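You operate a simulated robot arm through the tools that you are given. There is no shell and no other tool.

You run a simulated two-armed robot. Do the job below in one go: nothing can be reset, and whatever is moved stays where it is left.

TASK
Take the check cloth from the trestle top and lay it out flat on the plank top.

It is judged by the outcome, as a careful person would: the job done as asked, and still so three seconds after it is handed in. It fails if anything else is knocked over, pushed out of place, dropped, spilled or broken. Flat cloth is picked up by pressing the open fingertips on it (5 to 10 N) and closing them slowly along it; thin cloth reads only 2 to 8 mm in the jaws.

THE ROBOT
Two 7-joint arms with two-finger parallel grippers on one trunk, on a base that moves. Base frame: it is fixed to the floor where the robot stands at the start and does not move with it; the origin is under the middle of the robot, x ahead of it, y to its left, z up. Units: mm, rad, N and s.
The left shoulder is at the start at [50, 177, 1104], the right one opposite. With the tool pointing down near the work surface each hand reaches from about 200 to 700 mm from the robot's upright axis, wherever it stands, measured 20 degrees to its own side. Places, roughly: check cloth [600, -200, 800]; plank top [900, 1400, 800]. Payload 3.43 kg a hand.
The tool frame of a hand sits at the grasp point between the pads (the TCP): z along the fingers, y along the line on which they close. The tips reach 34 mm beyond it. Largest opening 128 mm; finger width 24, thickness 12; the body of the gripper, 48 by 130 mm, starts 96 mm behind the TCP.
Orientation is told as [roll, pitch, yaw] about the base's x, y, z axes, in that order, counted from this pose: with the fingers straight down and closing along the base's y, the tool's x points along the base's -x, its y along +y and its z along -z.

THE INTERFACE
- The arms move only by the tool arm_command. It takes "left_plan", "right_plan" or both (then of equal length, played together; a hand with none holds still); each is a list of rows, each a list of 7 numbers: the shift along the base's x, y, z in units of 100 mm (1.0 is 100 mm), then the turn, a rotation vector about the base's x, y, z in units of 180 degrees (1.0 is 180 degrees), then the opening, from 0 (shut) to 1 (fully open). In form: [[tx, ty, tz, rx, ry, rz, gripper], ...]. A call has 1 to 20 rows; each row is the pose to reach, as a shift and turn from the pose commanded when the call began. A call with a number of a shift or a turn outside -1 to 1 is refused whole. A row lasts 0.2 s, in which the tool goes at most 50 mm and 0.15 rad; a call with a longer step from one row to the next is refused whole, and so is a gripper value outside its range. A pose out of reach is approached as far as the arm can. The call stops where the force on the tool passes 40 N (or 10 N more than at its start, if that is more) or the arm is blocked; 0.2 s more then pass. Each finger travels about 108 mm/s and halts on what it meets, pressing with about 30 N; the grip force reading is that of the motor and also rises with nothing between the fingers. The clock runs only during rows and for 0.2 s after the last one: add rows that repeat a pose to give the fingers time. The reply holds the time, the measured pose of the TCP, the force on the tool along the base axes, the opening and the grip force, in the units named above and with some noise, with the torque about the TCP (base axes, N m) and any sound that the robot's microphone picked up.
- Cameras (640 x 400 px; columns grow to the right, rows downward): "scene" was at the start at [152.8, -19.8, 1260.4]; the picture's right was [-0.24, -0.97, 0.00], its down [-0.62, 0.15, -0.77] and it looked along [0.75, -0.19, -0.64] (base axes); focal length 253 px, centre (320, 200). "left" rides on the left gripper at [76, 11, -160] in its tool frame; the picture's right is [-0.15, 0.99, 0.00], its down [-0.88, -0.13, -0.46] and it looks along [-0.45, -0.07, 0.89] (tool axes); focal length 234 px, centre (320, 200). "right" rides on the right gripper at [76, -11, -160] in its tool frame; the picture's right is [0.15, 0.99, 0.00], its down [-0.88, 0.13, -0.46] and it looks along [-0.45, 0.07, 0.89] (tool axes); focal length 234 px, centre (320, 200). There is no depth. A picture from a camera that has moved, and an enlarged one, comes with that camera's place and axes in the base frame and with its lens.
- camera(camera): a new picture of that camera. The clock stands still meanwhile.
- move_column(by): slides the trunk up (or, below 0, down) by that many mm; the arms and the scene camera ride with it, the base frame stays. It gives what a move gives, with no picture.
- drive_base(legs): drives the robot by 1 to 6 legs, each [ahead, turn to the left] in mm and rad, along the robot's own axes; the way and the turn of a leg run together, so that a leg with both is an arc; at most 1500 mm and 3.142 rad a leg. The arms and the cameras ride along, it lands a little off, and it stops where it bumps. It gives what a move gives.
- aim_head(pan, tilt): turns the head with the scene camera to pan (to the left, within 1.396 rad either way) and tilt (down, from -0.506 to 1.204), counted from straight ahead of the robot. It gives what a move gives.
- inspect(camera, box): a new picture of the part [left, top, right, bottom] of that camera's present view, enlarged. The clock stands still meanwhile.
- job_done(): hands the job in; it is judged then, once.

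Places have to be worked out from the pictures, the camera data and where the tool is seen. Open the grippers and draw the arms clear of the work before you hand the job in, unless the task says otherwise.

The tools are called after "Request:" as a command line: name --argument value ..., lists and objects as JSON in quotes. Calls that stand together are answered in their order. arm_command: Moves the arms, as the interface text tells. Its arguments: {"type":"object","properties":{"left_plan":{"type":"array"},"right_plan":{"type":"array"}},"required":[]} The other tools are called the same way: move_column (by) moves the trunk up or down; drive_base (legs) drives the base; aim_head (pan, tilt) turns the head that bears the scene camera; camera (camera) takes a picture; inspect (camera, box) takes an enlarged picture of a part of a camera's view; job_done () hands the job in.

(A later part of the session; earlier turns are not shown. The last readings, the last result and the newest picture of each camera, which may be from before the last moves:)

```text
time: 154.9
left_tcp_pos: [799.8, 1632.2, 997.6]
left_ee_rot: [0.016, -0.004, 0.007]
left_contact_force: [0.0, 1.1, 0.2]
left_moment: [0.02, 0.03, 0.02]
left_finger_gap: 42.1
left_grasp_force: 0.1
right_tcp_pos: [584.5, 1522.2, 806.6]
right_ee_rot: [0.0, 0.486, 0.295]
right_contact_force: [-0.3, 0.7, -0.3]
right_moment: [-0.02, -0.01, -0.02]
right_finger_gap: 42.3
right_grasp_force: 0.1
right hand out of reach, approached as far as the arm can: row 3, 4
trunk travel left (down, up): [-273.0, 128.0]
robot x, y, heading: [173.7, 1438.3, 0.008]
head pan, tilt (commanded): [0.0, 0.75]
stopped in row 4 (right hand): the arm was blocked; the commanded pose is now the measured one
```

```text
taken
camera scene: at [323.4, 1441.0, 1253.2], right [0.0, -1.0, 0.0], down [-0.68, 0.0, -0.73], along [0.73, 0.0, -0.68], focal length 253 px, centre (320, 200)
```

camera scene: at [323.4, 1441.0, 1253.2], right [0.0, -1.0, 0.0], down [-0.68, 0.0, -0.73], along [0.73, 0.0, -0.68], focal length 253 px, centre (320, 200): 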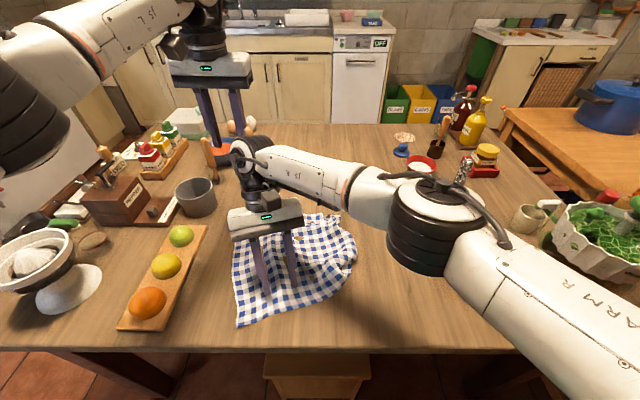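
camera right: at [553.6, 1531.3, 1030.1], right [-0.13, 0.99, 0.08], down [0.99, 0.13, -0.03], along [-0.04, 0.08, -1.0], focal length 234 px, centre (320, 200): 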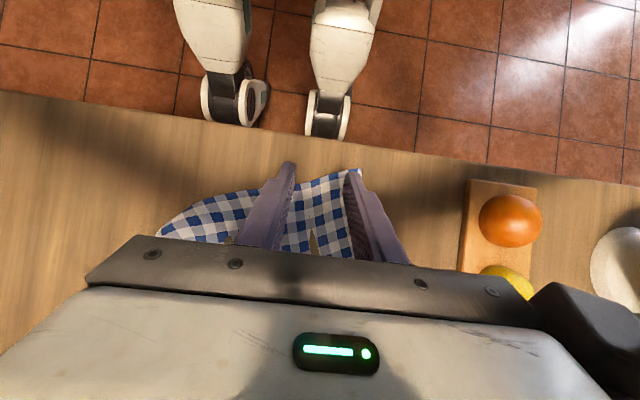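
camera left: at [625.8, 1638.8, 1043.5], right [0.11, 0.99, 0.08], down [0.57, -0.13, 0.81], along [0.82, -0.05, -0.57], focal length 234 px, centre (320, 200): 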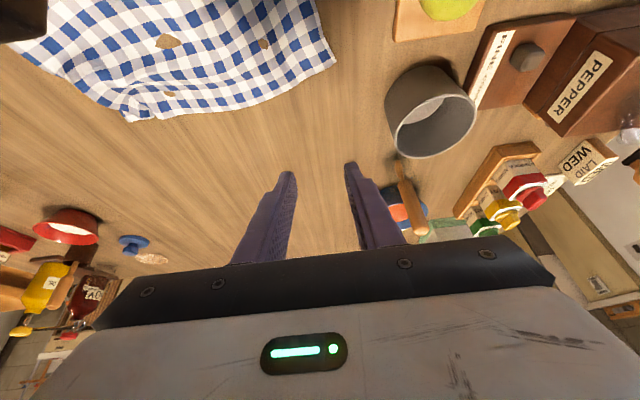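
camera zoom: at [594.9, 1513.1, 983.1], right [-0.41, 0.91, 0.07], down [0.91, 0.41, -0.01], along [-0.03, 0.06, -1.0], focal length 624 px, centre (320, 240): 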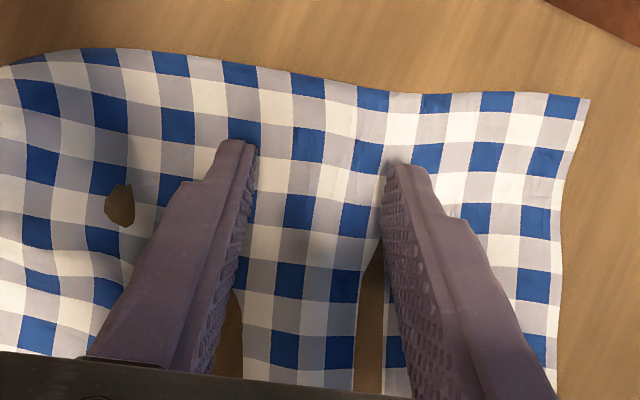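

The right arm can't hold that pose here. I raise both hands away to take a clean look at the cloth and reconsider.

Request:
arm_command --left_plan '[[0, 0.05, 0.1, 0, 0, 0, 0.33], [0, 0.1, 0.2, 0, 0, 0, 0.33], [0, 0.2, 0.3, 0, 0, 0, 0.33], [0, 0.2, 0.3, 0, 0, 0, 0.33], [0, 0.2, 0.3, 0, 0, 0, 0.33], [0, 0.2, 0.3, 0, 0, 0, 0.33], [0, 0.2, 0.3, 0, 0, 0, 0.33]]' --right_plan '[[0, 0, 0.2, 0, 0, 0, 0.33], [0, -0.05, 0.4, 0, -0.03, -0.02, 0.33], [0, -0.15, 0.6, 0, -0.07, -0.04, 0.33], [-0.1, -0.35, 0.8, 0, -0.1, -0.06, 0.33], [-0.2, -0.55, 1.0, 0, -0.13, -0.08, 0.33], [-0.3, -0.75, 1.0, 0, -0.15, -0.1, 0.33], [-0.4, -0.95, 1.0, 0, -0.15, -0.1, 0.33]]'

Request:
camera --camera "scene"

Request:
inspect --camera "scene" --box '[210, 200, 400, 335]'

Request:
camera --camera "right"

```text
time: 156.5
left_tcp_pos: [798.2, 1652.0, 1028.1]
left_ee_rot: [0.016, -0.003, 0.005]
left_contact_force: [0.5, -1.1, 0.0]
left_moment: [-0.01, 0.0, -0.02]
left_finger_gap: 42.2
left_grasp_force: 0.1
right_tcp_pos: [542.9, 1429.2, 908.8]
right_ee_rot: [-0.061, 0.019, -0.038]
right_contact_force: [-0.9, 0.5, 0.9]
right_moment: [0.02, 0.01, -0.02]
right_finger_gap: 42.2
right_grasp_force: 0.1
trunk travel left (down, up): [-273.0, 128.0]
robot x, y, heading: [171.4, 1437.6, 0.004]
head pan, tilt (commanded): [0.0, 0.75]
```

```text
taken
camera scene: at [323.2, 1440.9, 1253.3], right [0.0, -1.0, 0.0], down [-0.68, 0.0, -0.73], along [0.73, 0.0, -0.68], focal length 253 px, centre (320, 200)
```

scene: 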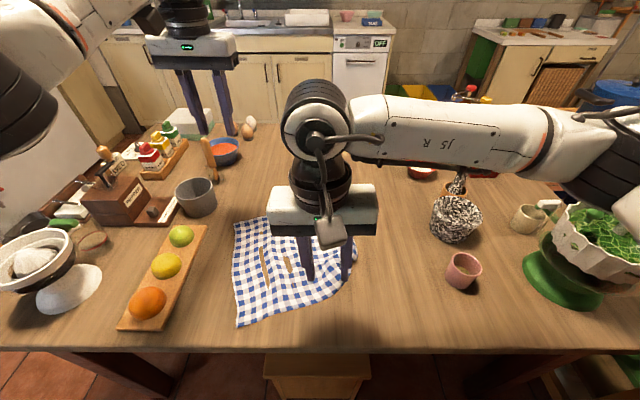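

```text
2.96 times, centred on (305, 268) of scene
camera zoom: at [323.2, 1440.9, 1253.3], right [0.0, -1.0, 0.0], down [-0.68, 0.0, -0.73], along [0.73, 0.0, -0.68], focal length 749 px, centre (364, 0)
```

zoom: 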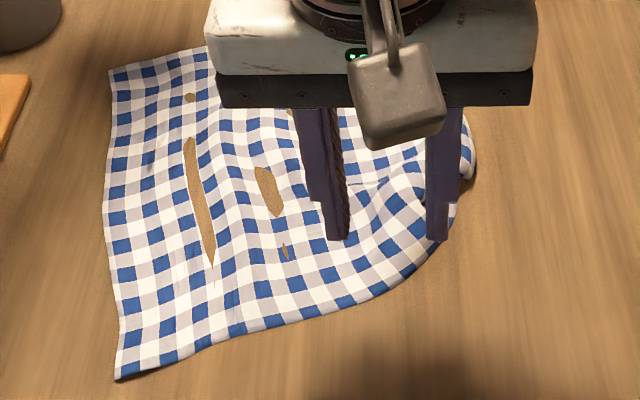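

```text
taken
camera right: at [469.2, 1430.6, 1070.0], right [-0.11, 0.99, -0.06], down [0.89, 0.13, 0.43], along [0.43, 0.0, -0.9], focal length 234 px, centre (320, 200)
```

right: 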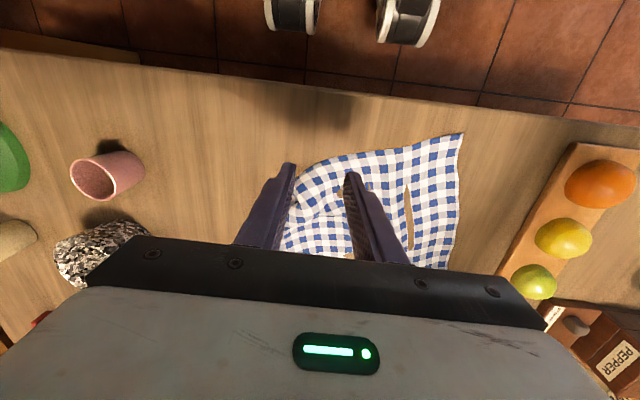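

I'll re-lift with the tilt that worked: left hand at A and right hand on the single-layer far edge at y≈1450 (left of the tucked flap), so the right third hangs free and unfolds. I move both there, tilted forward.

Request:
arm_command --left_plan '[[-0.13, -0.1, -0.1, 0, -0.04, 0, 0.33], [-0.27, -0.2, -0.3, 0, -0.08, 0, 0.33], [-0.41, -0.3, -0.5, 0, -0.12, 0, 0.33], [-0.54, -0.39, -0.7, -0.005, -0.16, 0, 0.33], [-0.54, -0.39, -0.7, -0.005, -0.16, 0, 0.33]]' --right_plan '[[0.2, 0.02, 0, 0.005, -0.04, 0.003, 0.33], [0.4, 0.04, 0, 0.01, -0.08, 0.006, 0.33], [0.6, 0.06, 0, 0.015, -0.12, 0.009, 0.33], [0.8, 0.08, 0, 0.019, -0.165, 0.012, 0.33], [1.0, 0.1, 0, 0.019, -0.165, 0.012, 0.33]]'

Request:
arm_command --left_plan '[[0, 0, -0.2, 0, 0, 0, 0.33], [0, 0, -0.5, 0, 0, 0, 0.33], [0, 0, -0.8, 0, 0, 0, 0.33], [0, 0, -0.95, 0, 0, 0, 0.33], [0, 0, -0.95, 0, 0, 0, 0.33]]' --right_plan '[[0.25, 0.03, -0.05, 0, 0, 0, 0.33], [0.5, 0.06, -0.15, 0, 0, 0, 0.33], [0.75, 0.09, -0.3, 0, 0, 0, 0.33], [1.0, 0.11, -0.4, 0, 0, 0, 0.33], [1.0, 0.11, -0.45, 0, 0, 0, 0.33]]'

Request:
camera --camera "scene"

Request:
camera --camera "left"

Request:
camera --camera "right"

```text
time: 157.7
left_tcp_pos: [744.9, 1612.5, 958.8]
left_ee_rot: [-0.006, -0.507, 0.013]
left_contact_force: [0.0, -0.6, 0.7]
left_moment: [0.0, -0.01, 0.03]
left_finger_gap: 42.4
left_grasp_force: 0.1
right_tcp_pos: [644.1, 1440.0, 910.1]
right_ee_rot: [0.011, -0.501, -0.012]
right_contact_force: [-1.0, -0.1, 0.4]
right_moment: [-0.01, 0.02, 0.01]
right_finger_gap: 42.2
right_grasp_force: 0.1
trunk travel left (down, up): [-273.0, 128.0]
robot x, y, heading: [169.6, 1437.9, 0.004]
head pan, tilt (commanded): [0.0, 0.75]
```

```text
time: 158.9
left_tcp_pos: [745.5, 1612.8, 862.7]
left_ee_rot: [-0.003, -0.504, 0.012]
left_contact_force: [-0.2, 0.0, 0.1]
left_moment: [0.02, 0.04, -0.02]
left_finger_gap: 42.4
left_grasp_force: 0.1
right_tcp_pos: [741.9, 1450.7, 863.5]
right_ee_rot: [0.012, -0.497, -0.014]
right_contact_force: [0.3, 0.5, 0.5]
right_moment: [-0.01, -0.02, -0.04]
right_finger_gap: 42.2
right_grasp_force: 0.1
trunk travel left (down, up): [-273.0, 128.0]
robot x, y, heading: [169.6, 1436.0, 0.005]
head pan, tilt (commanded): [0.0, 0.75]
```

```text
taken
camera scene: at [323.2, 1441.1, 1253.3], right [0.0, -1.0, 0.0], down [-0.68, 0.0, -0.73], along [0.73, 0.0, -0.68], focal length 253 px, centre (320, 200)
```

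scene: 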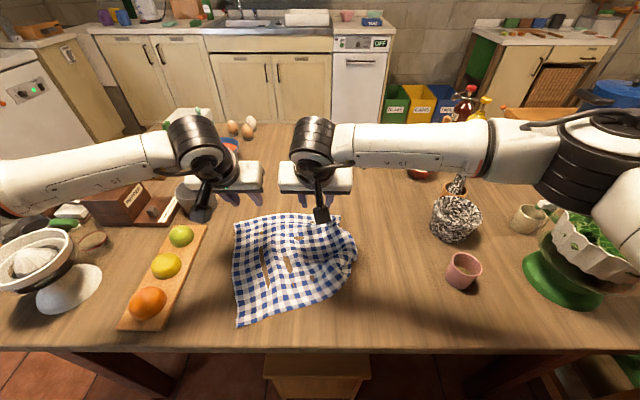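

```text
taken
camera left: at [601.4, 1622.4, 966.1], right [0.12, 0.99, 0.07], down [0.55, -0.12, 0.83], along [0.83, -0.06, -0.56], focal length 234 px, centre (320, 200)
```

left: 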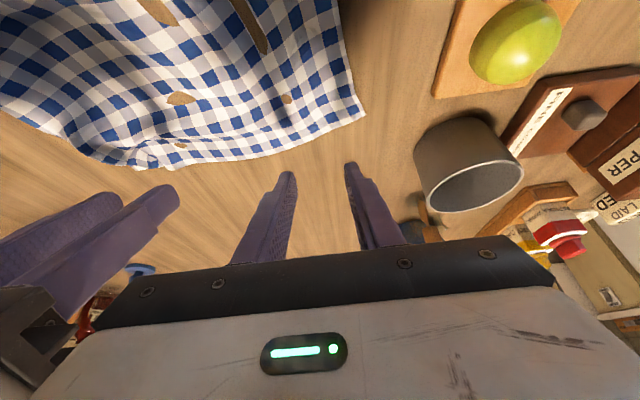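

```text
taken
camera right: at [598.9, 1438.6, 966.5], right [-0.12, 0.99, -0.06], down [0.56, 0.12, 0.82], along [0.82, 0.07, -0.57], focal length 234 px, centre (320, 200)
```

right: 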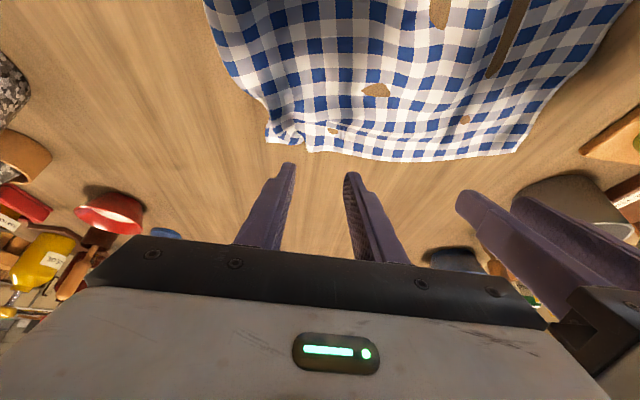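

The far edge lies at x≈775–787. I set the right hand at [762,1460] and lower both to just above the cloth.

Request:
arm_command --left_plan '[[0, 0, -0.2, 0, 0, 0, 0.33], [0, 0, -0.4, 0, 0, 0, 0.33], [0, 0, -0.55, 0, 0, 0, 0.33], [0, 0, -0.6, 0, 0, 0, 0.33]]' --right_plan '[[0.1, 0.05, -0.2, -0.004, 0, 0.004, 0.33], [0.2, 0.1, -0.4, -0.004, 0, 0.004, 0.33], [0.2, 0.1, -0.55, -0.004, 0, 0.004, 0.33], [0.2, 0.1, -0.6, -0.004, 0, 0.004, 0.33]]'

Request:
inspect --camera "left" --box '[220, 90, 420, 215]'

Request:
inspect --camera "right" --box '[220, 90, 420, 215]'

```text
time: 159.9
left_tcp_pos: [744.5, 1612.6, 802.5]
left_ee_rot: [-0.001, -0.504, 0.011]
left_contact_force: [-0.8, -0.4, 1.1]
left_moment: [-0.01, 0.0, 0.0]
left_finger_gap: 42.0
left_grasp_force: 0.0
right_tcp_pos: [763.3, 1461.2, 802.9]
right_ee_rot: [-0.001, -0.496, 0.006]
right_contact_force: [0.9, -0.1, 0.7]
right_moment: [0.03, 0.01, 0.01]
right_finger_gap: 42.5
right_grasp_force: 0.0
trunk travel left (down, up): [-273.0, 128.0]
robot x, y, heading: [169.0, 1439.2, 0.002]
head pan, tilt (commanded): [0.0, 0.75]
```

```text
3.20 times, centred on (320, 152) of left
camera zoom: at [600.8, 1622.6, 905.4], right [0.12, 0.99, 0.07], down [0.55, -0.12, 0.83], along [0.83, -0.06, -0.56], focal length 749 px, centre (320, 352)
```

zoom: 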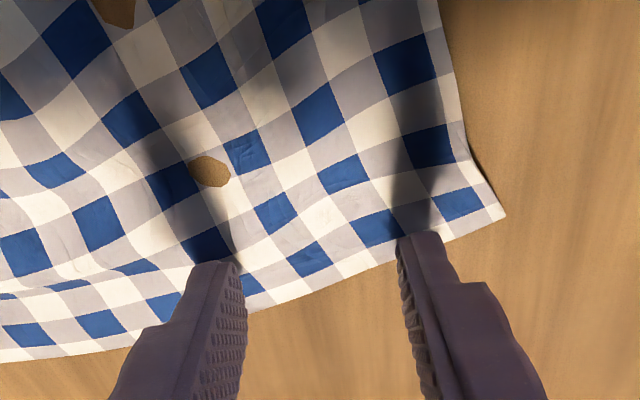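

```text
3.20 times, centred on (320, 152) of right
camera zoom: at [619.8, 1449.1, 906.3], right [-0.13, 0.99, -0.07], down [0.56, 0.13, 0.82], along [0.82, 0.07, -0.57], focal length 749 px, centre (320, 352)
```

zoom: 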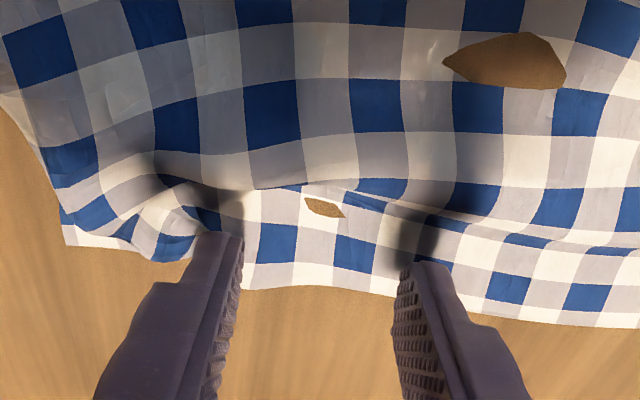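

Here I can see that corner B itself lies exposed at about [787,1389]; the missing width is partly slack waves. I try the simpler remedy: press closed right fingertips on B's piece and drag it outward to the right.

Request:
arm_command --left_plan '[[0, 0, 0.1, 0, 0, 0, 0.33], [0, 0, 0.2, 0, 0, 0, 0.33], [0, 0, 0.3, 0, 0, 0, 0.33], [0, 0, 0.3, 0, 0, 0, 0.33], [0, 0, 0.3, 0, 0, 0, 0.33], [0, 0, 0.3, 0, 0, 0, 0.33]]' --right_plan '[[0, 0, 0.15, 0, 0, 0, 0.25], [0.02, -0.15, 0.2, 0, 0, 0, 0.1], [0.04, -0.35, 0.2, 0, 0, 0, 0.0], [0.04, -0.56, 0.2, 0, 0, 0, 0.0], [0.04, -0.56, 0.1, 0, 0, 0, 0.0], [0.04, -0.56, 0.03, 0, 0, 0, 0.0]]'

Request:
inspect --camera "right" --box '[220, 90, 420, 215]'

```text
time: 161.3
left_tcp_pos: [744.7, 1611.6, 832.3]
left_ee_rot: [-0.003, -0.505, 0.012]
left_contact_force: [-1.0, 0.7, -0.3]
left_moment: [0.01, 0.01, -0.03]
left_finger_gap: 42.1
left_grasp_force: 0.1
right_tcp_pos: [766.3, 1405.1, 804.2]
right_ee_rot: [-0.002, -0.498, 0.001]
right_contact_force: [0.1, 0.4, 0.1]
right_moment: [-0.01, -0.01, -0.04]
right_finger_gap: 0.0
right_grasp_force: 29.8
trunk travel left (down, up): [-273.0, 128.0]
robot x, y, heading: [171.5, 1437.6, 0.005]
head pan, tilt (commanded): [0.0, 0.75]
```

```text
3.20 times, centred on (320, 152) of right
camera zoom: at [624.6, 1392.5, 908.1], right [-0.13, 0.99, -0.07], down [0.56, 0.13, 0.82], along [0.82, 0.07, -0.57], focal length 749 px, centre (320, 352)
```

zoom: 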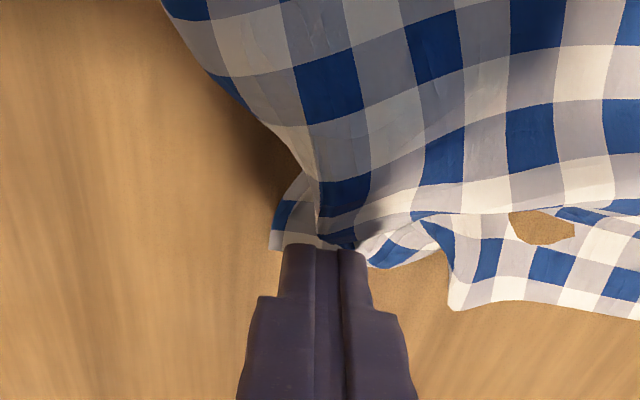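

The fingertips are over the B piece. I press down to ~8–10 N and drag outward to the right.

Request:
arm_command --right_plan '[[0, 0, -0.03, 0, 0, 0, 0], [0, 0, -0.05, 0, 0, 0, 0], [0, 0, -0.06, 0, 0, 0, 0], [0, 0, -0.06, 0, 0, 0, 0]]'

Request:
arm_command --right_plan '[[0, 0, -0.01, 0, 0, 0, 0], [0, 0, -0.02, 0, 0, 0, 0]]'

```text
time: 162.3
left_tcp_pos: [745.6, 1613.2, 834.9]
left_ee_rot: [-0.004, -0.506, 0.013]
left_contact_force: [-0.5, 0.5, 0.1]
left_moment: [-0.05, 0.03, 0.02]
left_finger_gap: 42.1
left_grasp_force: 0.1
right_tcp_pos: [768.4, 1404.7, 798.2]
right_ee_rot: [-0.001, -0.497, 0.004]
right_contact_force: [0.4, 0.7, 0.8]
right_moment: [0.02, -0.02, 0.0]
right_finger_gap: 0.0
right_grasp_force: 29.8
trunk travel left (down, up): [-273.0, 128.0]
robot x, y, heading: [171.5, 1440.4, 0.004]
head pan, tilt (commanded): [0.0, 0.75]
```

```text
time: 162.9
left_tcp_pos: [745.3, 1612.6, 832.8]
left_ee_rot: [-0.004, -0.507, 0.012]
left_contact_force: [0.3, 0.2, 0.3]
left_moment: [0.03, 0.0, 0.01]
left_finger_gap: 42.2
left_grasp_force: 0.1
right_tcp_pos: [766.9, 1404.4, 797.6]
right_ee_rot: [-0.001, -0.499, 0.006]
right_contact_force: [-0.4, -0.4, 5.3]
right_moment: [0.01, -0.02, -0.03]
right_finger_gap: 0.0
right_grasp_force: 30.1
trunk travel left (down, up): [-273.0, 128.0]
robot x, y, heading: [170.5, 1436.0, 0.005]
head pan, tilt (commanded): [0.0, 0.75]
```

Contact 5 N. I press 1 mm more and drag right 50 mm.

Request:
arm_command --right_plan '[[0, 0, -0.01, 0, 0, 0, 0], [0, -0.05, -0.012, 0, 0, 0, 0], [0, -0.1, -0.012, 0, 0, 0, 0], [0.01, -0.15, -0.012, 0, 0, 0, 0], [0.02, -0.2, -0.012, 0, 0, 0, 0], [0.03, -0.25, -0.012, 0, 0, 0, 0], [0.04, -0.3, -0.012, 0, 0, 0, 0], [0.05, -0.35, -0.012, 0, 0, 0, 0], [0.06, -0.4, -0.012, 0, 0, 0, 0], [0.07, -0.45, -0.012, 0, 0, 0, 0], [0.08, -0.5, -0.012, 0, 0, 0, 0]]'

Request:
inspect --camera "right" --box '[220, 60, 460, 210]'

Request:
inspect --camera "scene" --box '[210, 200, 400, 335]'

```text
time: 165.3
left_tcp_pos: [745.0, 1612.2, 834.1]
left_ee_rot: [-0.004, -0.506, 0.013]
left_contact_force: [0.8, -0.1, 0.8]
left_moment: [-0.04, 0.01, -0.01]
left_finger_gap: 42.1
left_grasp_force: 0.0
right_tcp_pos: [775.2, 1354.6, 797.2]
right_ee_rot: [-0.005, -0.5, 0.005]
right_contact_force: [-0.4, 3.6, 14.3]
right_moment: [0.16, -0.08, 0.01]
right_finger_gap: 0.0
right_grasp_force: 30.2
trunk travel left (down, up): [-273.0, 128.0]
robot x, y, heading: [173.4, 1441.0, 0.001]
head pan, tilt (commanded): [0.0, 0.75]
```

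```text
2.67 times, centred on (340, 135) of right
camera zoom: at [630.5, 1342.7, 900.9], right [-0.13, 0.99, -0.07], down [0.55, 0.13, 0.82], along [0.82, 0.07, -0.57], focal length 624 px, centre (267, 373)
```

zoom: 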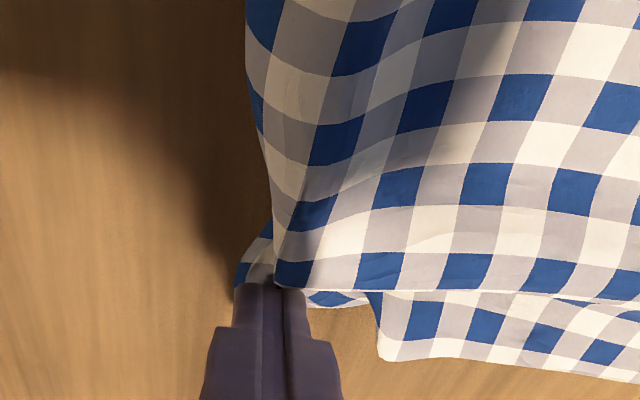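

```text
2.96 times, centred on (305, 268) of scene
camera zoom: at [321.9, 1441.5, 1253.5], right [0.0, -1.0, 0.0], down [-0.68, 0.0, -0.73], along [0.73, 0.0, -0.68], focal length 749 px, centre (364, 0)
```

zoom: 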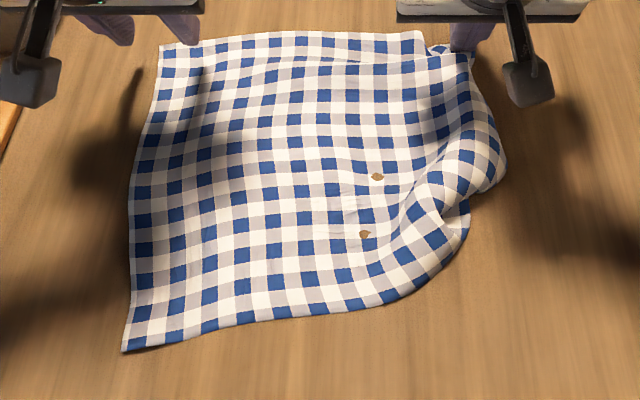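

The drag worked very well: the far edge is stretched and most waves are gone. What remains is corner C (near right) tucked under as a triangle. I'll use the table's near edge: drag the cloth toward me until that corner hangs over the edge and drops open, then drag it back. I move both hands upright, closed, to points near the near edge.

Request:
arm_command --left_plan '[[0, 0, 0.2, 0, 0.04, 0, 0.2], [-0.2, -0.05, 0.4, 0, 0.08, 0, 0.0], [-0.5, -0.15, 0.5, 0, 0.12, 0, 0.0], [-0.8, -0.25, 0.5, 0, 0.16, 0, 0.0], [-1.0, -0.34, 0.5, 0, 0.16, 0, 0.0]]' --right_plan '[[0, 0, 0.2, 0, 0.0, 0, 0.0], [0, 0, 0.5, 0, 0.04, 0, 0.0], [-0.3, 0.1, 0.8, 0, 0.08, 0, 0.0], [-0.6, 0.25, 0.9, 0, 0.12, 0, 0.0], [-1.0, 0.4, 0.9, 0, 0.16, 0, 0.0]]'

Request:
arm_command --left_plan '[[-0.2, 0, 0, 0, 0, 0, 0], [-0.5, 0, 0, 0, 0, 0, 0], [-0.9, 0, -0.1, 0, 0, 0, 0], [-0.9, 0, -0.4, 0, 0, 0, 0]]' --right_plan '[[-0.3, 0.1, 0, 0, 0, 0, 0], [-0.6, 0.2, 0, 0, 0, 0, 0], [-0.95, 0.27, -0.1, 0, 0, 0, 0], [-0.95, 0.27, -0.4, 0, 0, 0, 0]]'

Request:
camera --camera "scene"

Request:
camera --camera "right"

```text
time: 166.5
left_tcp_pos: [645.0, 1579.4, 882.2]
left_ee_rot: [0.002, 0.001, 0.01]
left_contact_force: [0.3, -0.5, 0.0]
left_moment: [-0.03, 0.0, 0.03]
left_finger_gap: 0.2
left_grasp_force: 29.6
right_tcp_pos: [674.2, 1394.5, 886.6]
right_ee_rot: [0.001, 0.007, 0.003]
right_contact_force: [-0.9, -0.6, -0.4]
right_moment: [0.02, 0.05, -0.03]
right_finger_gap: 0.1
right_grasp_force: 29.8
trunk travel left (down, up): [-273.0, 128.0]
robot x, y, heading: [172.6, 1440.8, 0.005]
head pan, tilt (commanded): [0.0, 0.75]
```

```text
time: 167.5
left_tcp_pos: [554.9, 1579.5, 843.3]
left_ee_rot: [0.002, -0.003, 0.012]
left_contact_force: [-0.1, -0.3, -0.9]
left_moment: [-0.04, -0.01, -0.01]
left_finger_gap: 0.0
left_grasp_force: 30.2
right_tcp_pos: [578.4, 1420.9, 843.8]
right_ee_rot: [-0.001, 0.005, 0.003]
right_contact_force: [-0.1, -0.2, -0.4]
right_moment: [0.0, -0.02, 0.02]
right_finger_gap: 0.0
right_grasp_force: 29.8
trunk travel left (down, up): [-273.0, 128.0]
robot x, y, heading: [173.5, 1441.2, 0.003]
head pan, tilt (commanded): [0.0, 0.75]
```

```text
taken
camera scene: at [323.5, 1441.2, 1253.3], right [0.0, -1.0, 0.0], down [-0.68, 0.0, -0.73], along [0.73, 0.0, -0.68], focal length 253 px, centre (320, 200)
```

scene: 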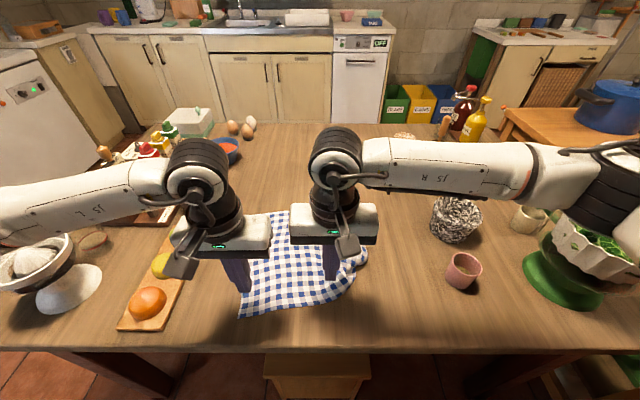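

```text
taken
camera right: at [503.8, 1409.3, 1003.8], right [-0.15, 0.99, 0.0], down [0.88, 0.13, 0.45], along [0.45, 0.07, -0.89], focal length 234 px, centre (320, 200)
```

right: 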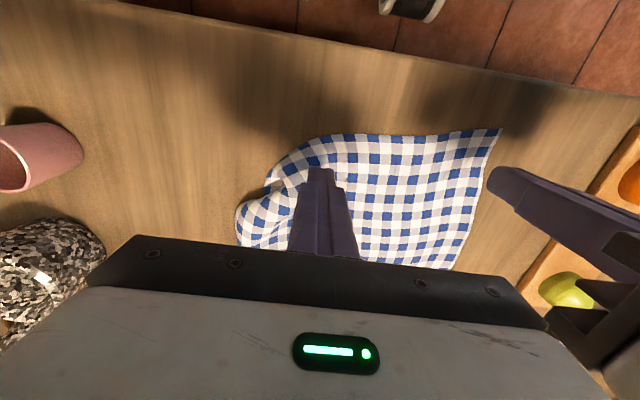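

Both closed hands are above the near part. I lower them to press.

Request:
arm_command --left_plan '[[0, 0, -0.2, 0, 0, 0, 0], [0, 0, -0.4, 0, 0, 0, 0], [0, 0, -0.46, 0, 0, 0, 0], [0, 0, -0.48, 0, 0, 0, 0]]' --right_plan '[[0, 0, -0.2, 0, 0, 0, 0], [0, 0, -0.4, 0, 0, 0, 0], [0, 0, -0.46, 0, 0, 0, 0], [0, 0, -0.48, 0, 0, 0, 0]]'

Request:
arm_command --left_plan '[[0, 0, -0.01, 0, 0, 0, 0], [0, 0, -0.02, 0, 0, 0, 0]]' --right_plan '[[0, 0, -0.01, 0, 0, 0, 0], [0, 0, -0.02, 0, 0, 0, 0]]'

```text
time: 168.5
left_tcp_pos: [555.2, 1579.9, 796.4]
left_ee_rot: [0.002, -0.003, 0.01]
left_contact_force: [-0.6, 0.3, 2.8]
left_moment: [0.02, 0.05, 0.0]
left_finger_gap: 0.0
left_grasp_force: 29.8
right_tcp_pos: [580.1, 1421.9, 796.5]
right_ee_rot: [0.0, 0.006, 0.004]
right_contact_force: [0.1, 0.8, 0.0]
right_moment: [0.01, -0.02, 0.02]
right_finger_gap: 0.3
right_grasp_force: 29.8
trunk travel left (down, up): [-273.0, 128.0]
robot x, y, heading: [169.8, 1441.4, 0.003]
head pan, tilt (commanded): [0.0, 0.75]
```

```text
time: 169.1
left_tcp_pos: [553.9, 1579.3, 794.8]
left_ee_rot: [0.001, -0.007, 0.01]
left_contact_force: [-2.1, 0.6, 18.0]
left_moment: [0.02, 0.17, 0.01]
left_finger_gap: 0.0
left_grasp_force: 29.9
right_tcp_pos: [579.5, 1422.0, 796.8]
right_ee_rot: [0.001, 0.004, 0.007]
right_contact_force: [0.3, -0.9, 0.5]
right_moment: [0.01, 0.0, -0.02]
right_finger_gap: 0.2
right_grasp_force: 30.1
trunk travel left (down, up): [-273.0, 128.0]
robot x, y, heading: [167.2, 1437.7, 0.008]
head pan, tilt (commanded): [0.0, 0.75]
```

Left is pressing 18 N, right just about to touch. I ease the left, press the right, and then drag both 65 mm toward me.

Request:
arm_command --left_plan '[[0, 0, 0.006, 0, 0, 0, 0], [0, 0, 0.006, 0, 0, 0, 0]]' --right_plan '[[0, 0, -0.01, 0, 0, 0, 0], [0, 0, -0.02, 0, 0, 0, 0]]'

Request:
arm_command --left_plan '[[-0.06, 0, 0, 0, 0, 0, 0], [-0.12, 0, 0, 0, 0, 0, 0], [-0.18, 0, 0, 0, 0, 0, 0], [-0.24, 0, 0, 0, 0, 0, 0], [-0.3, 0, 0, 0, 0, 0, 0], [-0.36, 0, 0, 0, 0, 0, 0], [-0.42, 0, 0, 0, 0, 0, 0], [-0.48, 0, 0, 0, 0, 0, 0], [-0.54, 0, 0, 0, 0, 0, 0], [-0.6, 0, 0, 0, 0, 0, 0]]' --right_plan '[[-0.06, 0, -0.005, 0, 0, 0, 0], [-0.12, 0, -0.005, 0, 0, 0, 0], [-0.18, 0, -0.005, 0, 0, 0, 0], [-0.24, 0, -0.005, 0, 0, 0, 0], [-0.3, 0, -0.005, 0, 0, 0, 0], [-0.36, 0, -0.005, 0, 0, 0, 0], [-0.42, 0, -0.005, 0, 0, 0, 0], [-0.48, 0, -0.005, 0, 0, 0, 0], [-0.54, 0, -0.005, 0, 0, 0, 0], [-0.6, 0, -0.005, 0, 0, 0, 0]]'

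Request:
camera --camera "scene"

Request:
camera --camera "right"

```text
time: 169.7
left_tcp_pos: [554.5, 1578.4, 795.5]
left_ee_rot: [0.002, -0.006, 0.011]
left_contact_force: [1.3, -1.9, 22.6]
left_moment: [-0.06, 0.12, -0.01]
left_finger_gap: 0.0
left_grasp_force: 29.8
right_tcp_pos: [579.5, 1422.7, 795.0]
right_ee_rot: [0.002, 0.003, 0.003]
right_contact_force: [-0.1, -0.2, 7.5]
right_moment: [-0.02, 0.05, 0.0]
right_finger_gap: 0.2
right_grasp_force: 30.0
trunk travel left (down, up): [-273.0, 128.0]
robot x, y, heading: [172.9, 1441.0, 0.0]
head pan, tilt (commanded): [0.0, 0.75]
```

```text
time: 171.9
left_tcp_pos: [495.3, 1578.8, 794.4]
left_ee_rot: [0.0, -0.007, 0.012]
left_contact_force: [7.8, -0.6, 26.8]
left_moment: [0.0, -0.1, 0.0]
left_finger_gap: 0.0
left_grasp_force: 30.0
right_tcp_pos: [519.1, 1421.5, 795.5]
right_ee_rot: [0.002, 0.002, 0.004]
right_contact_force: [6.4, -0.1, 25.0]
right_moment: [-0.09, -0.02, 0.03]
right_finger_gap: 0.1
right_grasp_force: 30.0
trunk travel left (down, up): [-273.0, 128.0]
robot x, y, heading: [172.4, 1441.7, 0.0]
head pan, tilt (commanded): [0.0, 0.75]
```

```text
taken
camera scene: at [321.5, 1440.6, 1253.7], right [0.0, -1.0, 0.0], down [-0.68, 0.0, -0.73], along [0.73, 0.0, -0.68], focal length 253 px, centre (320, 200)
```

scene: 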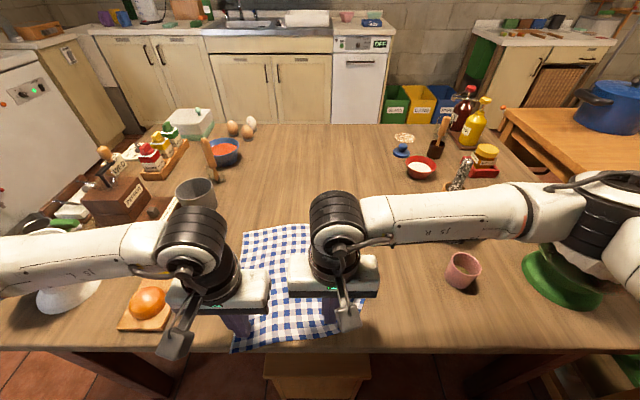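

```text
taken
camera right: at [443.4, 1409.6, 954.7], right [-0.15, 0.99, 0.0], down [0.88, 0.13, 0.45], along [0.45, 0.07, -0.89], focal length 234 px, centre (320, 200)
```

right: 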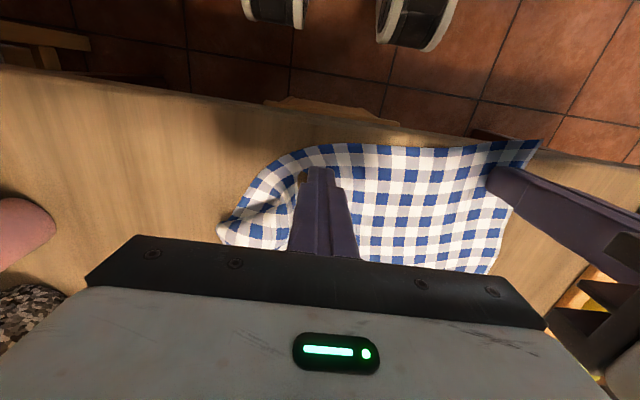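

Dragging works: the cloth came 60 mm toward me and D hangs over the edge. I repeat the stroke: lift, step forward 55 mm, press, and drag back 58 mm.

Request:
arm_command --left_plan '[[0, 0, 0.1, 0, 0, 0, 0], [0.15, 0, 0.2, 0, 0, 0, 0], [0.35, 0, 0.2, 0, 0, 0, 0], [0.55, 0, 0.2, 0, 0, 0, 0], [0.55, 0, 0.1, 0, 0, 0, 0], [0.55, 0, 0.03, 0, 0, 0, 0], [0.55, 0, 0.015, 0, 0, 0, 0], [0.49, 0, 0.015, 0, 0, 0, 0], [0.43, 0, 0.015, 0, 0, 0, 0], [0.37, 0, 0.015, 0, 0, 0, 0], [0.31, 0, 0.015, 0, 0, 0, 0], [0.25, 0, 0.015, 0, 0, 0, 0], [0.19, 0, 0.015, 0, 0, 0, 0], [0.13, 0, 0.015, 0, 0, 0, 0], [0.07, 0, 0.015, 0, 0, 0, 0], [0.01, 0, 0.015, 0, 0, 0, 0], [-0.03, 0, 0.015, 0, 0, 0, 0]]' --right_plan '[[0, 0, 0.1, 0, 0, 0, 0], [0.15, 0, 0.2, 0, 0, 0, 0], [0.35, 0, 0.2, 0, 0, 0, 0], [0.55, 0, 0.2, 0, 0, 0, 0], [0.55, 0, 0.1, 0, 0, 0, 0], [0.55, 0, 0.03, 0, 0, 0, 0], [0.55, 0, 0.01, 0, 0, 0, 0], [0.49, 0, 0.01, 0, 0, 0, 0], [0.43, 0, 0.01, 0, 0, 0, 0], [0.37, 0, 0.01, 0, 0, 0, 0], [0.31, 0, 0.01, 0, 0, 0, 0], [0.25, 0, 0.01, 0, 0, 0, 0], [0.19, 0, 0.01, 0, 0, 0, 0], [0.13, 0, 0.01, 0, 0, 0, 0], [0.07, 0, 0.01, 0, 0, 0, 0], [0.01, 0, 0.01, 0, 0, 0, 0], [-0.03, 0, 0.01, 0, 0, 0, 0]]'

Request:
camera --camera "right"

Request:
inspect --camera "scene" --box '[200, 200, 440, 370]'

```text
time: 175.5
left_tcp_pos: [491.2, 1580.2, 795.8]
left_ee_rot: [0.003, -0.003, 0.01]
left_contact_force: [0.6, -0.4, 1.3]
left_moment: [0.03, -0.05, -0.02]
left_finger_gap: 0.0
left_grasp_force: 30.2
right_tcp_pos: [516.5, 1422.6, 795.3]
right_ee_rot: [0.0, 0.003, 0.003]
right_contact_force: [4.7, -1.1, 17.7]
right_moment: [0.0, -0.24, 0.0]
right_finger_gap: 0.0
right_grasp_force: 29.4
trunk travel left (down, up): [-273.0, 128.0]
robot x, y, heading: [171.6, 1440.5, 0.005]
head pan, tilt (commanded): [0.0, 0.75]
```

```text
taken
camera right: at [441.0, 1409.5, 954.8], right [-0.15, 0.99, 0.0], down [0.88, 0.13, 0.45], along [0.45, 0.07, -0.89], focal length 234 px, centre (320, 200)
```

right: 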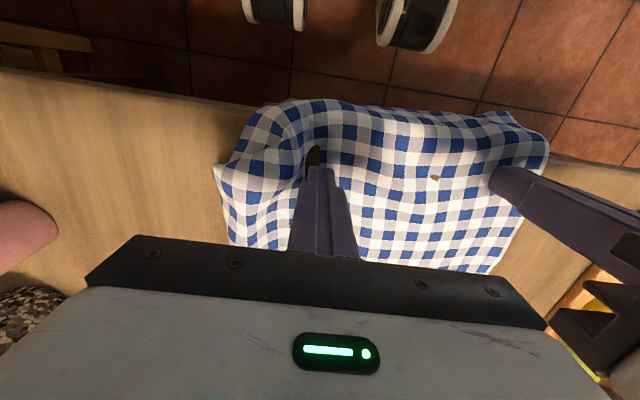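

```text
2.35 times, centred on (320, 285) of scene
camera zoom: at [322.6, 1441.2, 1253.4], right [0.0, -1.0, 0.0], down [-0.68, 0.0, -0.73], along [0.73, 0.0, -0.68], focal length 595 px, centre (320, 0)
```

zoom: 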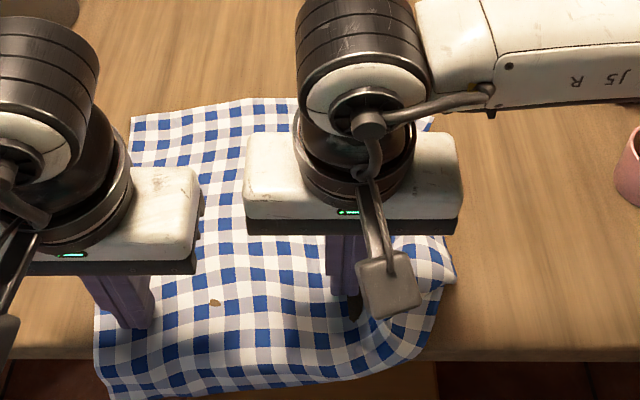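

Another 58 mm gained; more of the near part hangs over. I do a third stroke.

Request:
arm_command --left_plan '[[0, 0, 0.1, 0, 0, 0, 0], [0.15, 0, 0.2, 0, 0, 0, 0], [0.35, 0, 0.2, 0, 0, 0, 0], [0.58, 0, 0.2, 0, 0, 0, 0], [0.58, 0, 0.1, 0, 0, 0, 0], [0.58, 0, 0.01, 0, 0, 0, 0], [0.58, 0, -0.012, 0, 0, 0, 0], [0.52, 0, -0.012, 0, 0, 0, 0], [0.46, 0, -0.012, 0, 0, 0, 0], [0.4, 0, -0.012, 0, 0, 0, 0], [0.34, 0, -0.012, 0, 0, 0, 0], [0.28, 0, -0.012, 0, 0, 0, 0], [0.22, 0, -0.012, 0, 0, 0, 0], [0.16, 0, -0.012, 0, 0, 0, 0], [0.1, 0, -0.012, 0, 0, 0, 0], [0.04, 0, -0.012, 0, 0, 0, 0], [0.0, 0, -0.012, 0, 0, 0, 0]]' --right_plan '[[0, 0, 0.1, 0, 0, 0, 0], [0.15, 0, 0.2, 0, 0, 0, 0], [0.35, 0, 0.2, 0, 0, 0, 0], [0.58, 0, 0.2, 0, 0, 0, 0], [0.58, 0, 0.1, 0, 0, 0, 0], [0.58, 0, 0.02, 0, 0, 0, 0], [0.58, 0, 0.0, 0, 0, 0, 0], [0.52, 0, 0.0, 0, 0, 0, 0], [0.46, 0, 0.0, 0, 0, 0, 0], [0.4, 0, 0.0, 0, 0, 0, 0], [0.34, 0, 0.0, 0, 0, 0, 0], [0.28, 0, 0.0, 0, 0, 0, 0], [0.22, 0, 0.0, 0, 0, 0, 0], [0.16, 0, 0.0, 0, 0, 0, 0], [0.1, 0, 0.0, 0, 0, 0, 0], [0.04, 0, 0.0, 0, 0, 0, 0], [-0.02, 0, 0.0, 0, 0, 0, 0]]'

Request:
camera --camera "right"

Request:
camera --camera "left"

Request:
camera --camera "scene"

```text
time: 179.1
left_tcp_pos: [491.6, 1577.8, 794.5]
left_ee_rot: [0.005, -0.007, 0.012]
left_contact_force: [6.2, 0.7, 22.5]
left_moment: [0.04, -0.06, 0.01]
left_finger_gap: 0.0
left_grasp_force: 29.8
right_tcp_pos: [514.4, 1420.6, 794.9]
right_ee_rot: [0.0, 0.004, 0.005]
right_contact_force: [3.0, -0.2, 10.0]
right_moment: [0.0, -0.13, 0.01]
right_finger_gap: 0.0
right_grasp_force: 30.0
trunk travel left (down, up): [-273.0, 128.0]
robot x, y, heading: [167.2, 1440.3, 0.003]
head pan, tilt (commanded): [0.0, 0.75]
```

```text
taken
camera right: at [439.3, 1409.4, 954.8], right [-0.15, 0.99, 0.0], down [0.88, 0.13, 0.45], along [0.45, 0.07, -0.89], focal length 234 px, centre (320, 200)
```

right: 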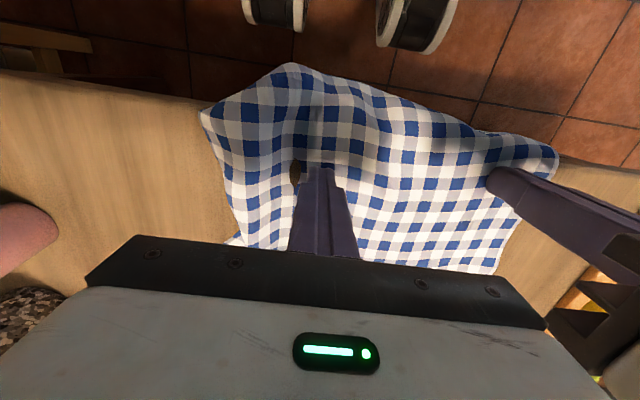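

```text
taken
camera left: at [413.9, 1588.2, 954.4], right [0.13, 0.99, 0.0], down [0.88, -0.12, 0.46], along [0.46, -0.06, -0.89], focal length 234 px, centre (320, 200)
```

left: 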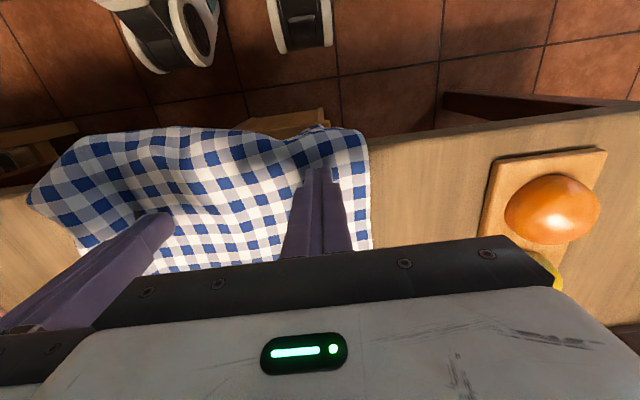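

```text
taken
camera scene: at [322.2, 1440.7, 1253.6], right [0.0, -1.0, 0.0], down [-0.68, 0.0, -0.73], along [0.73, 0.0, -0.68], focal length 253 px, centre (320, 200)
```

scene: 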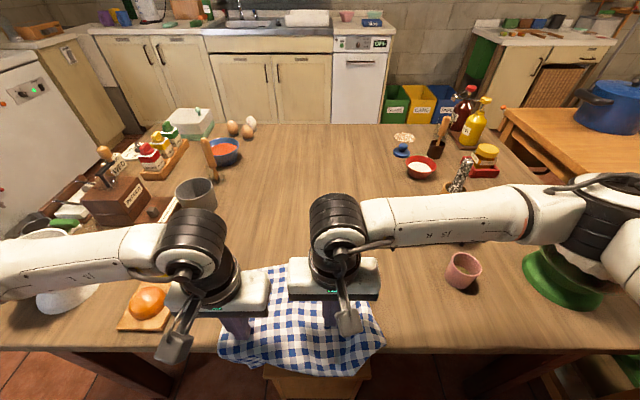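

The near-right portion is opening over the edge. One more stroke of 55 mm should free corner C completely; about 85 mm of cloth will remain on the table under my fingers.

Request:
arm_command --left_plan '[[0, 0, 0.1, 0, 0, 0, 0], [0.15, 0, 0.2, 0, 0, 0, 0], [0.35, 0, 0.2, 0, 0, 0, 0], [0.56, 0, 0.2, 0, 0, 0, 0], [0.56, 0, 0.1, 0, 0, 0, 0], [0.56, 0, 0.02, 0, 0, 0, 0], [0.56, 0, 0.003, 0, 0, 0, 0], [0.5, 0, 0.003, 0, 0, 0, 0], [0.44, 0, 0.003, 0, 0, 0, 0], [0.38, 0, 0.003, 0, 0, 0, 0], [0.32, 0, 0.003, 0, 0, 0, 0], [0.26, 0, 0.003, 0, 0, 0, 0], [0.2, 0, 0.003, 0, 0, 0, 0], [0.14, 0, 0.003, 0, 0, 0, 0], [0.08, 0, 0.003, 0, 0, 0, 0], [0.04, 0, 0.003, 0, 0, 0, 0]]' --right_plan '[[0, 0, 0.1, 0, 0, 0, 0], [0.15, 0, 0.2, 0, 0, 0, 0], [0.35, 0, 0.2, 0, 0, 0, 0], [0.56, 0, 0.2, 0, 0, 0, 0], [0.56, 0, 0.1, 0, 0, 0, 0], [0.56, 0, 0.02, 0, 0, 0, 0], [0.56, 0, -0.005, 0, 0, 0, 0], [0.5, 0, -0.005, 0, 0, 0, 0], [0.44, 0, -0.005, 0, 0, 0, 0], [0.38, 0, -0.005, 0, 0, 0, 0], [0.32, 0, -0.005, 0, 0, 0, 0], [0.26, 0, -0.005, 0, 0, 0, 0], [0.2, 0, -0.005, 0, 0, 0, 0], [0.14, 0, -0.005, 0, 0, 0, 0], [0.08, 0, -0.005, 0, 0, 0, 0], [0.04, 0, -0.005, 0, 0, 0, 0]]'

Request:
camera --camera "right"

Request:
camera --camera "scene"

```text
time: 182.5
left_tcp_pos: [496.2, 1576.8, 795.8]
left_ee_rot: [0.001, -0.005, 0.012]
left_contact_force: [5.2, -0.1, 16.1]
left_moment: [0.04, -0.08, 0.01]
left_finger_gap: 0.1
left_grasp_force: 29.7
right_tcp_pos: [518.0, 1421.3, 795.3]
right_ee_rot: [0.001, 0.004, 0.006]
right_contact_force: [4.8, 0.4, 16.1]
right_moment: [0.03, -0.18, -0.01]
right_finger_gap: 0.0
right_grasp_force: 29.6
trunk travel left (down, up): [-273.0, 128.0]
robot x, y, heading: [174.2, 1439.5, 0.001]
head pan, tilt (commanded): [0.0, 0.75]
```

```text
taken
camera right: at [442.6, 1409.4, 954.7], right [-0.15, 0.99, 0.0], down [0.88, 0.13, 0.45], along [0.45, 0.07, -0.89], focal length 234 px, centre (320, 200)
```

right: 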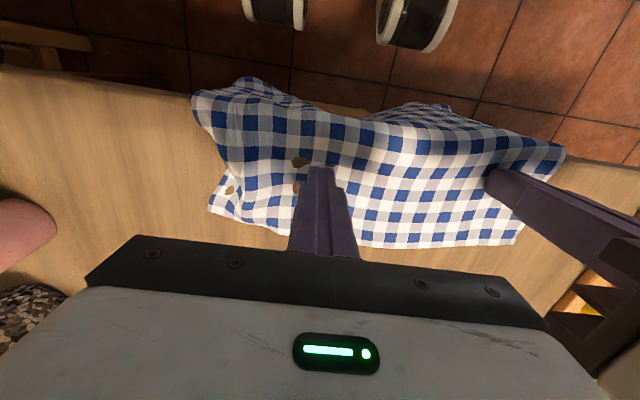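

```text
taken
camera scene: at [322.2, 1440.8, 1253.6], right [0.0, -1.0, 0.0], down [-0.68, 0.0, -0.73], along [0.73, 0.0, -0.68], focal length 253 px, centre (320, 200)
```

scene: 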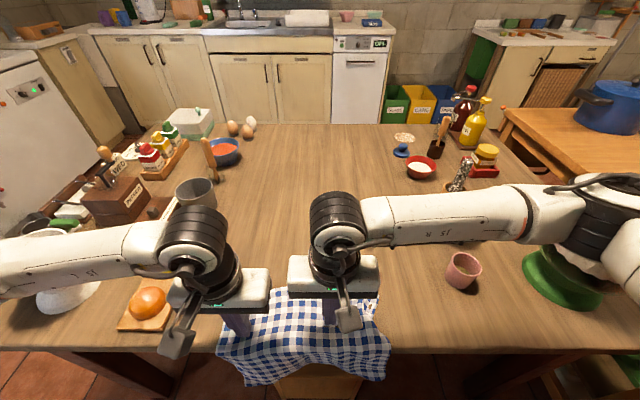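

Most of the cloth now hangs over the edge. I tilt the head further down to see the hanging part and corner C.

Request:
aim_head --pan 0.0 --tilt 1.15

Request:
camera --camera "scene"

```text
time: 183.3
left_tcp_pos: [496.4, 1579.1, 795.0]
left_ee_rot: [0.002, -0.006, 0.013]
left_contact_force: [4.3, -0.5, 21.1]
left_moment: [0.09, -0.09, -0.02]
left_finger_gap: 0.0
left_grasp_force: 29.6
right_tcp_pos: [517.5, 1422.1, 795.3]
right_ee_rot: [0.001, 0.002, 0.003]
right_contact_force: [3.2, 1.5, 18.2]
right_moment: [0.02, -0.18, -0.03]
right_finger_gap: 0.0
right_grasp_force: 30.3
trunk travel left (down, up): [-273.0, 128.0]
robot x, y, heading: [172.6, 1440.4, 0.008]
head pan, tilt (commanded): [0.0, 1.15]
```

```text
taken
camera scene: at [298.7, 1440.7, 1224.8], right [0.0, -1.0, 0.0], down [-0.91, 0.0, -0.41], along [0.41, 0.0, -0.91], focal length 253 px, centre (320, 200)
```

scene: 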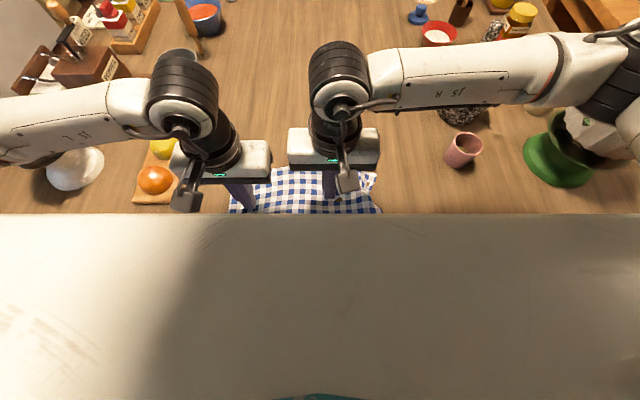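

The chest blocks that view; I use an intermediate tilt.

Request:
aim_head --pan 0.0 --tilt 0.85

Request:
inspect --camera "scene" --box '[190, 230, 450, 392]'

Request:
inspect --camera "right" --box '[160, 50, 560, 260]'

Request:
camera --camera "left"

```text
time: 184.2
left_tcp_pos: [496.2, 1577.6, 795.9]
left_ee_rot: [0.003, -0.005, 0.014]
left_contact_force: [5.3, -0.1, 21.3]
left_moment: [0.09, -0.05, -0.02]
left_finger_gap: 0.1
left_grasp_force: 29.9
right_tcp_pos: [519.4, 1422.2, 795.0]
right_ee_rot: [0.001, 0.005, 0.004]
right_contact_force: [4.7, 1.1, 20.1]
right_moment: [0.05, -0.17, 0.03]
right_finger_gap: 0.0
right_grasp_force: 29.9
trunk travel left (down, up): [-273.0, 128.0]
robot x, y, heading: [170.6, 1439.6, 0.004]
head pan, tilt (commanded): [0.0, 0.85]
```

```text
2.46 times, centred on (320, 311) of scene
camera zoom: at [317.1, 1440.8, 1245.5], right [0.0, -1.0, 0.0], down [-0.75, 0.0, -0.66], along [0.66, 0.0, -0.75], focal length 622 px, centre (320, -73)
```

zoom: 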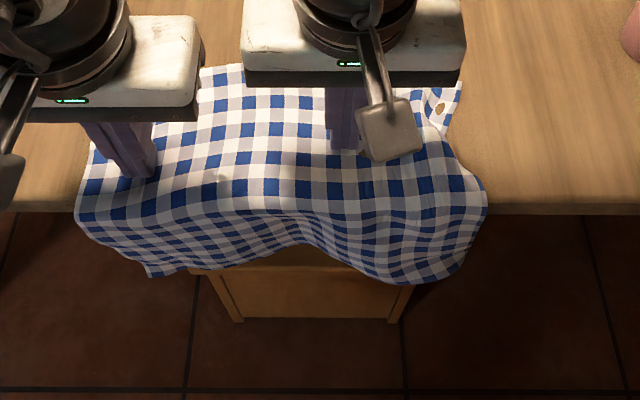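

```text
1.60 times, centred on (360, 155) of right
camera zoom: at [442.5, 1409.4, 954.6], right [-0.15, 0.99, 0.0], down [0.88, 0.13, 0.45], along [0.45, 0.07, -0.89], focal length 375 px, centre (256, 272)
```

zoom: 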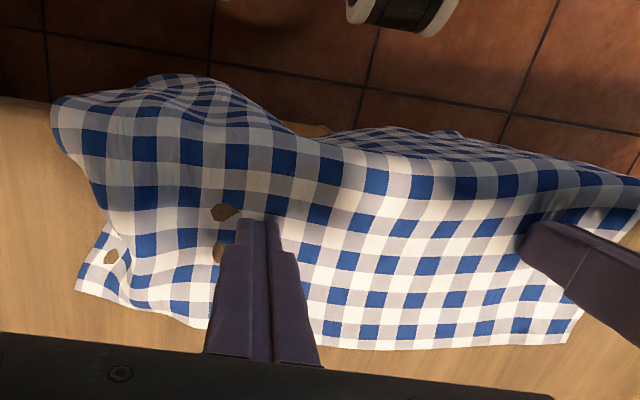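

```text
taken
camera left: at [418.6, 1588.0, 954.4], right [0.14, 0.99, 0.0], down [0.88, -0.12, 0.46], along [0.46, -0.06, -0.89], focal length 234 px, centre (320, 200)
```

left: 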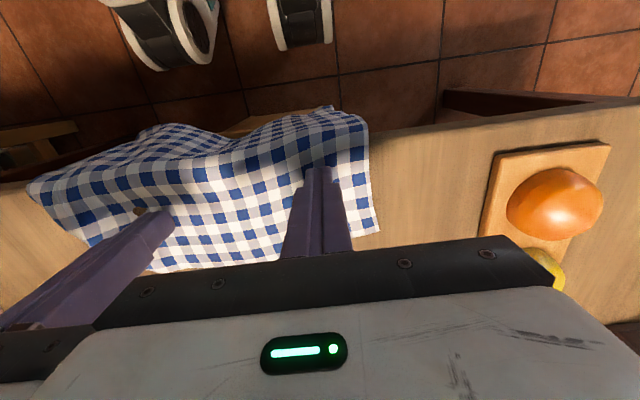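

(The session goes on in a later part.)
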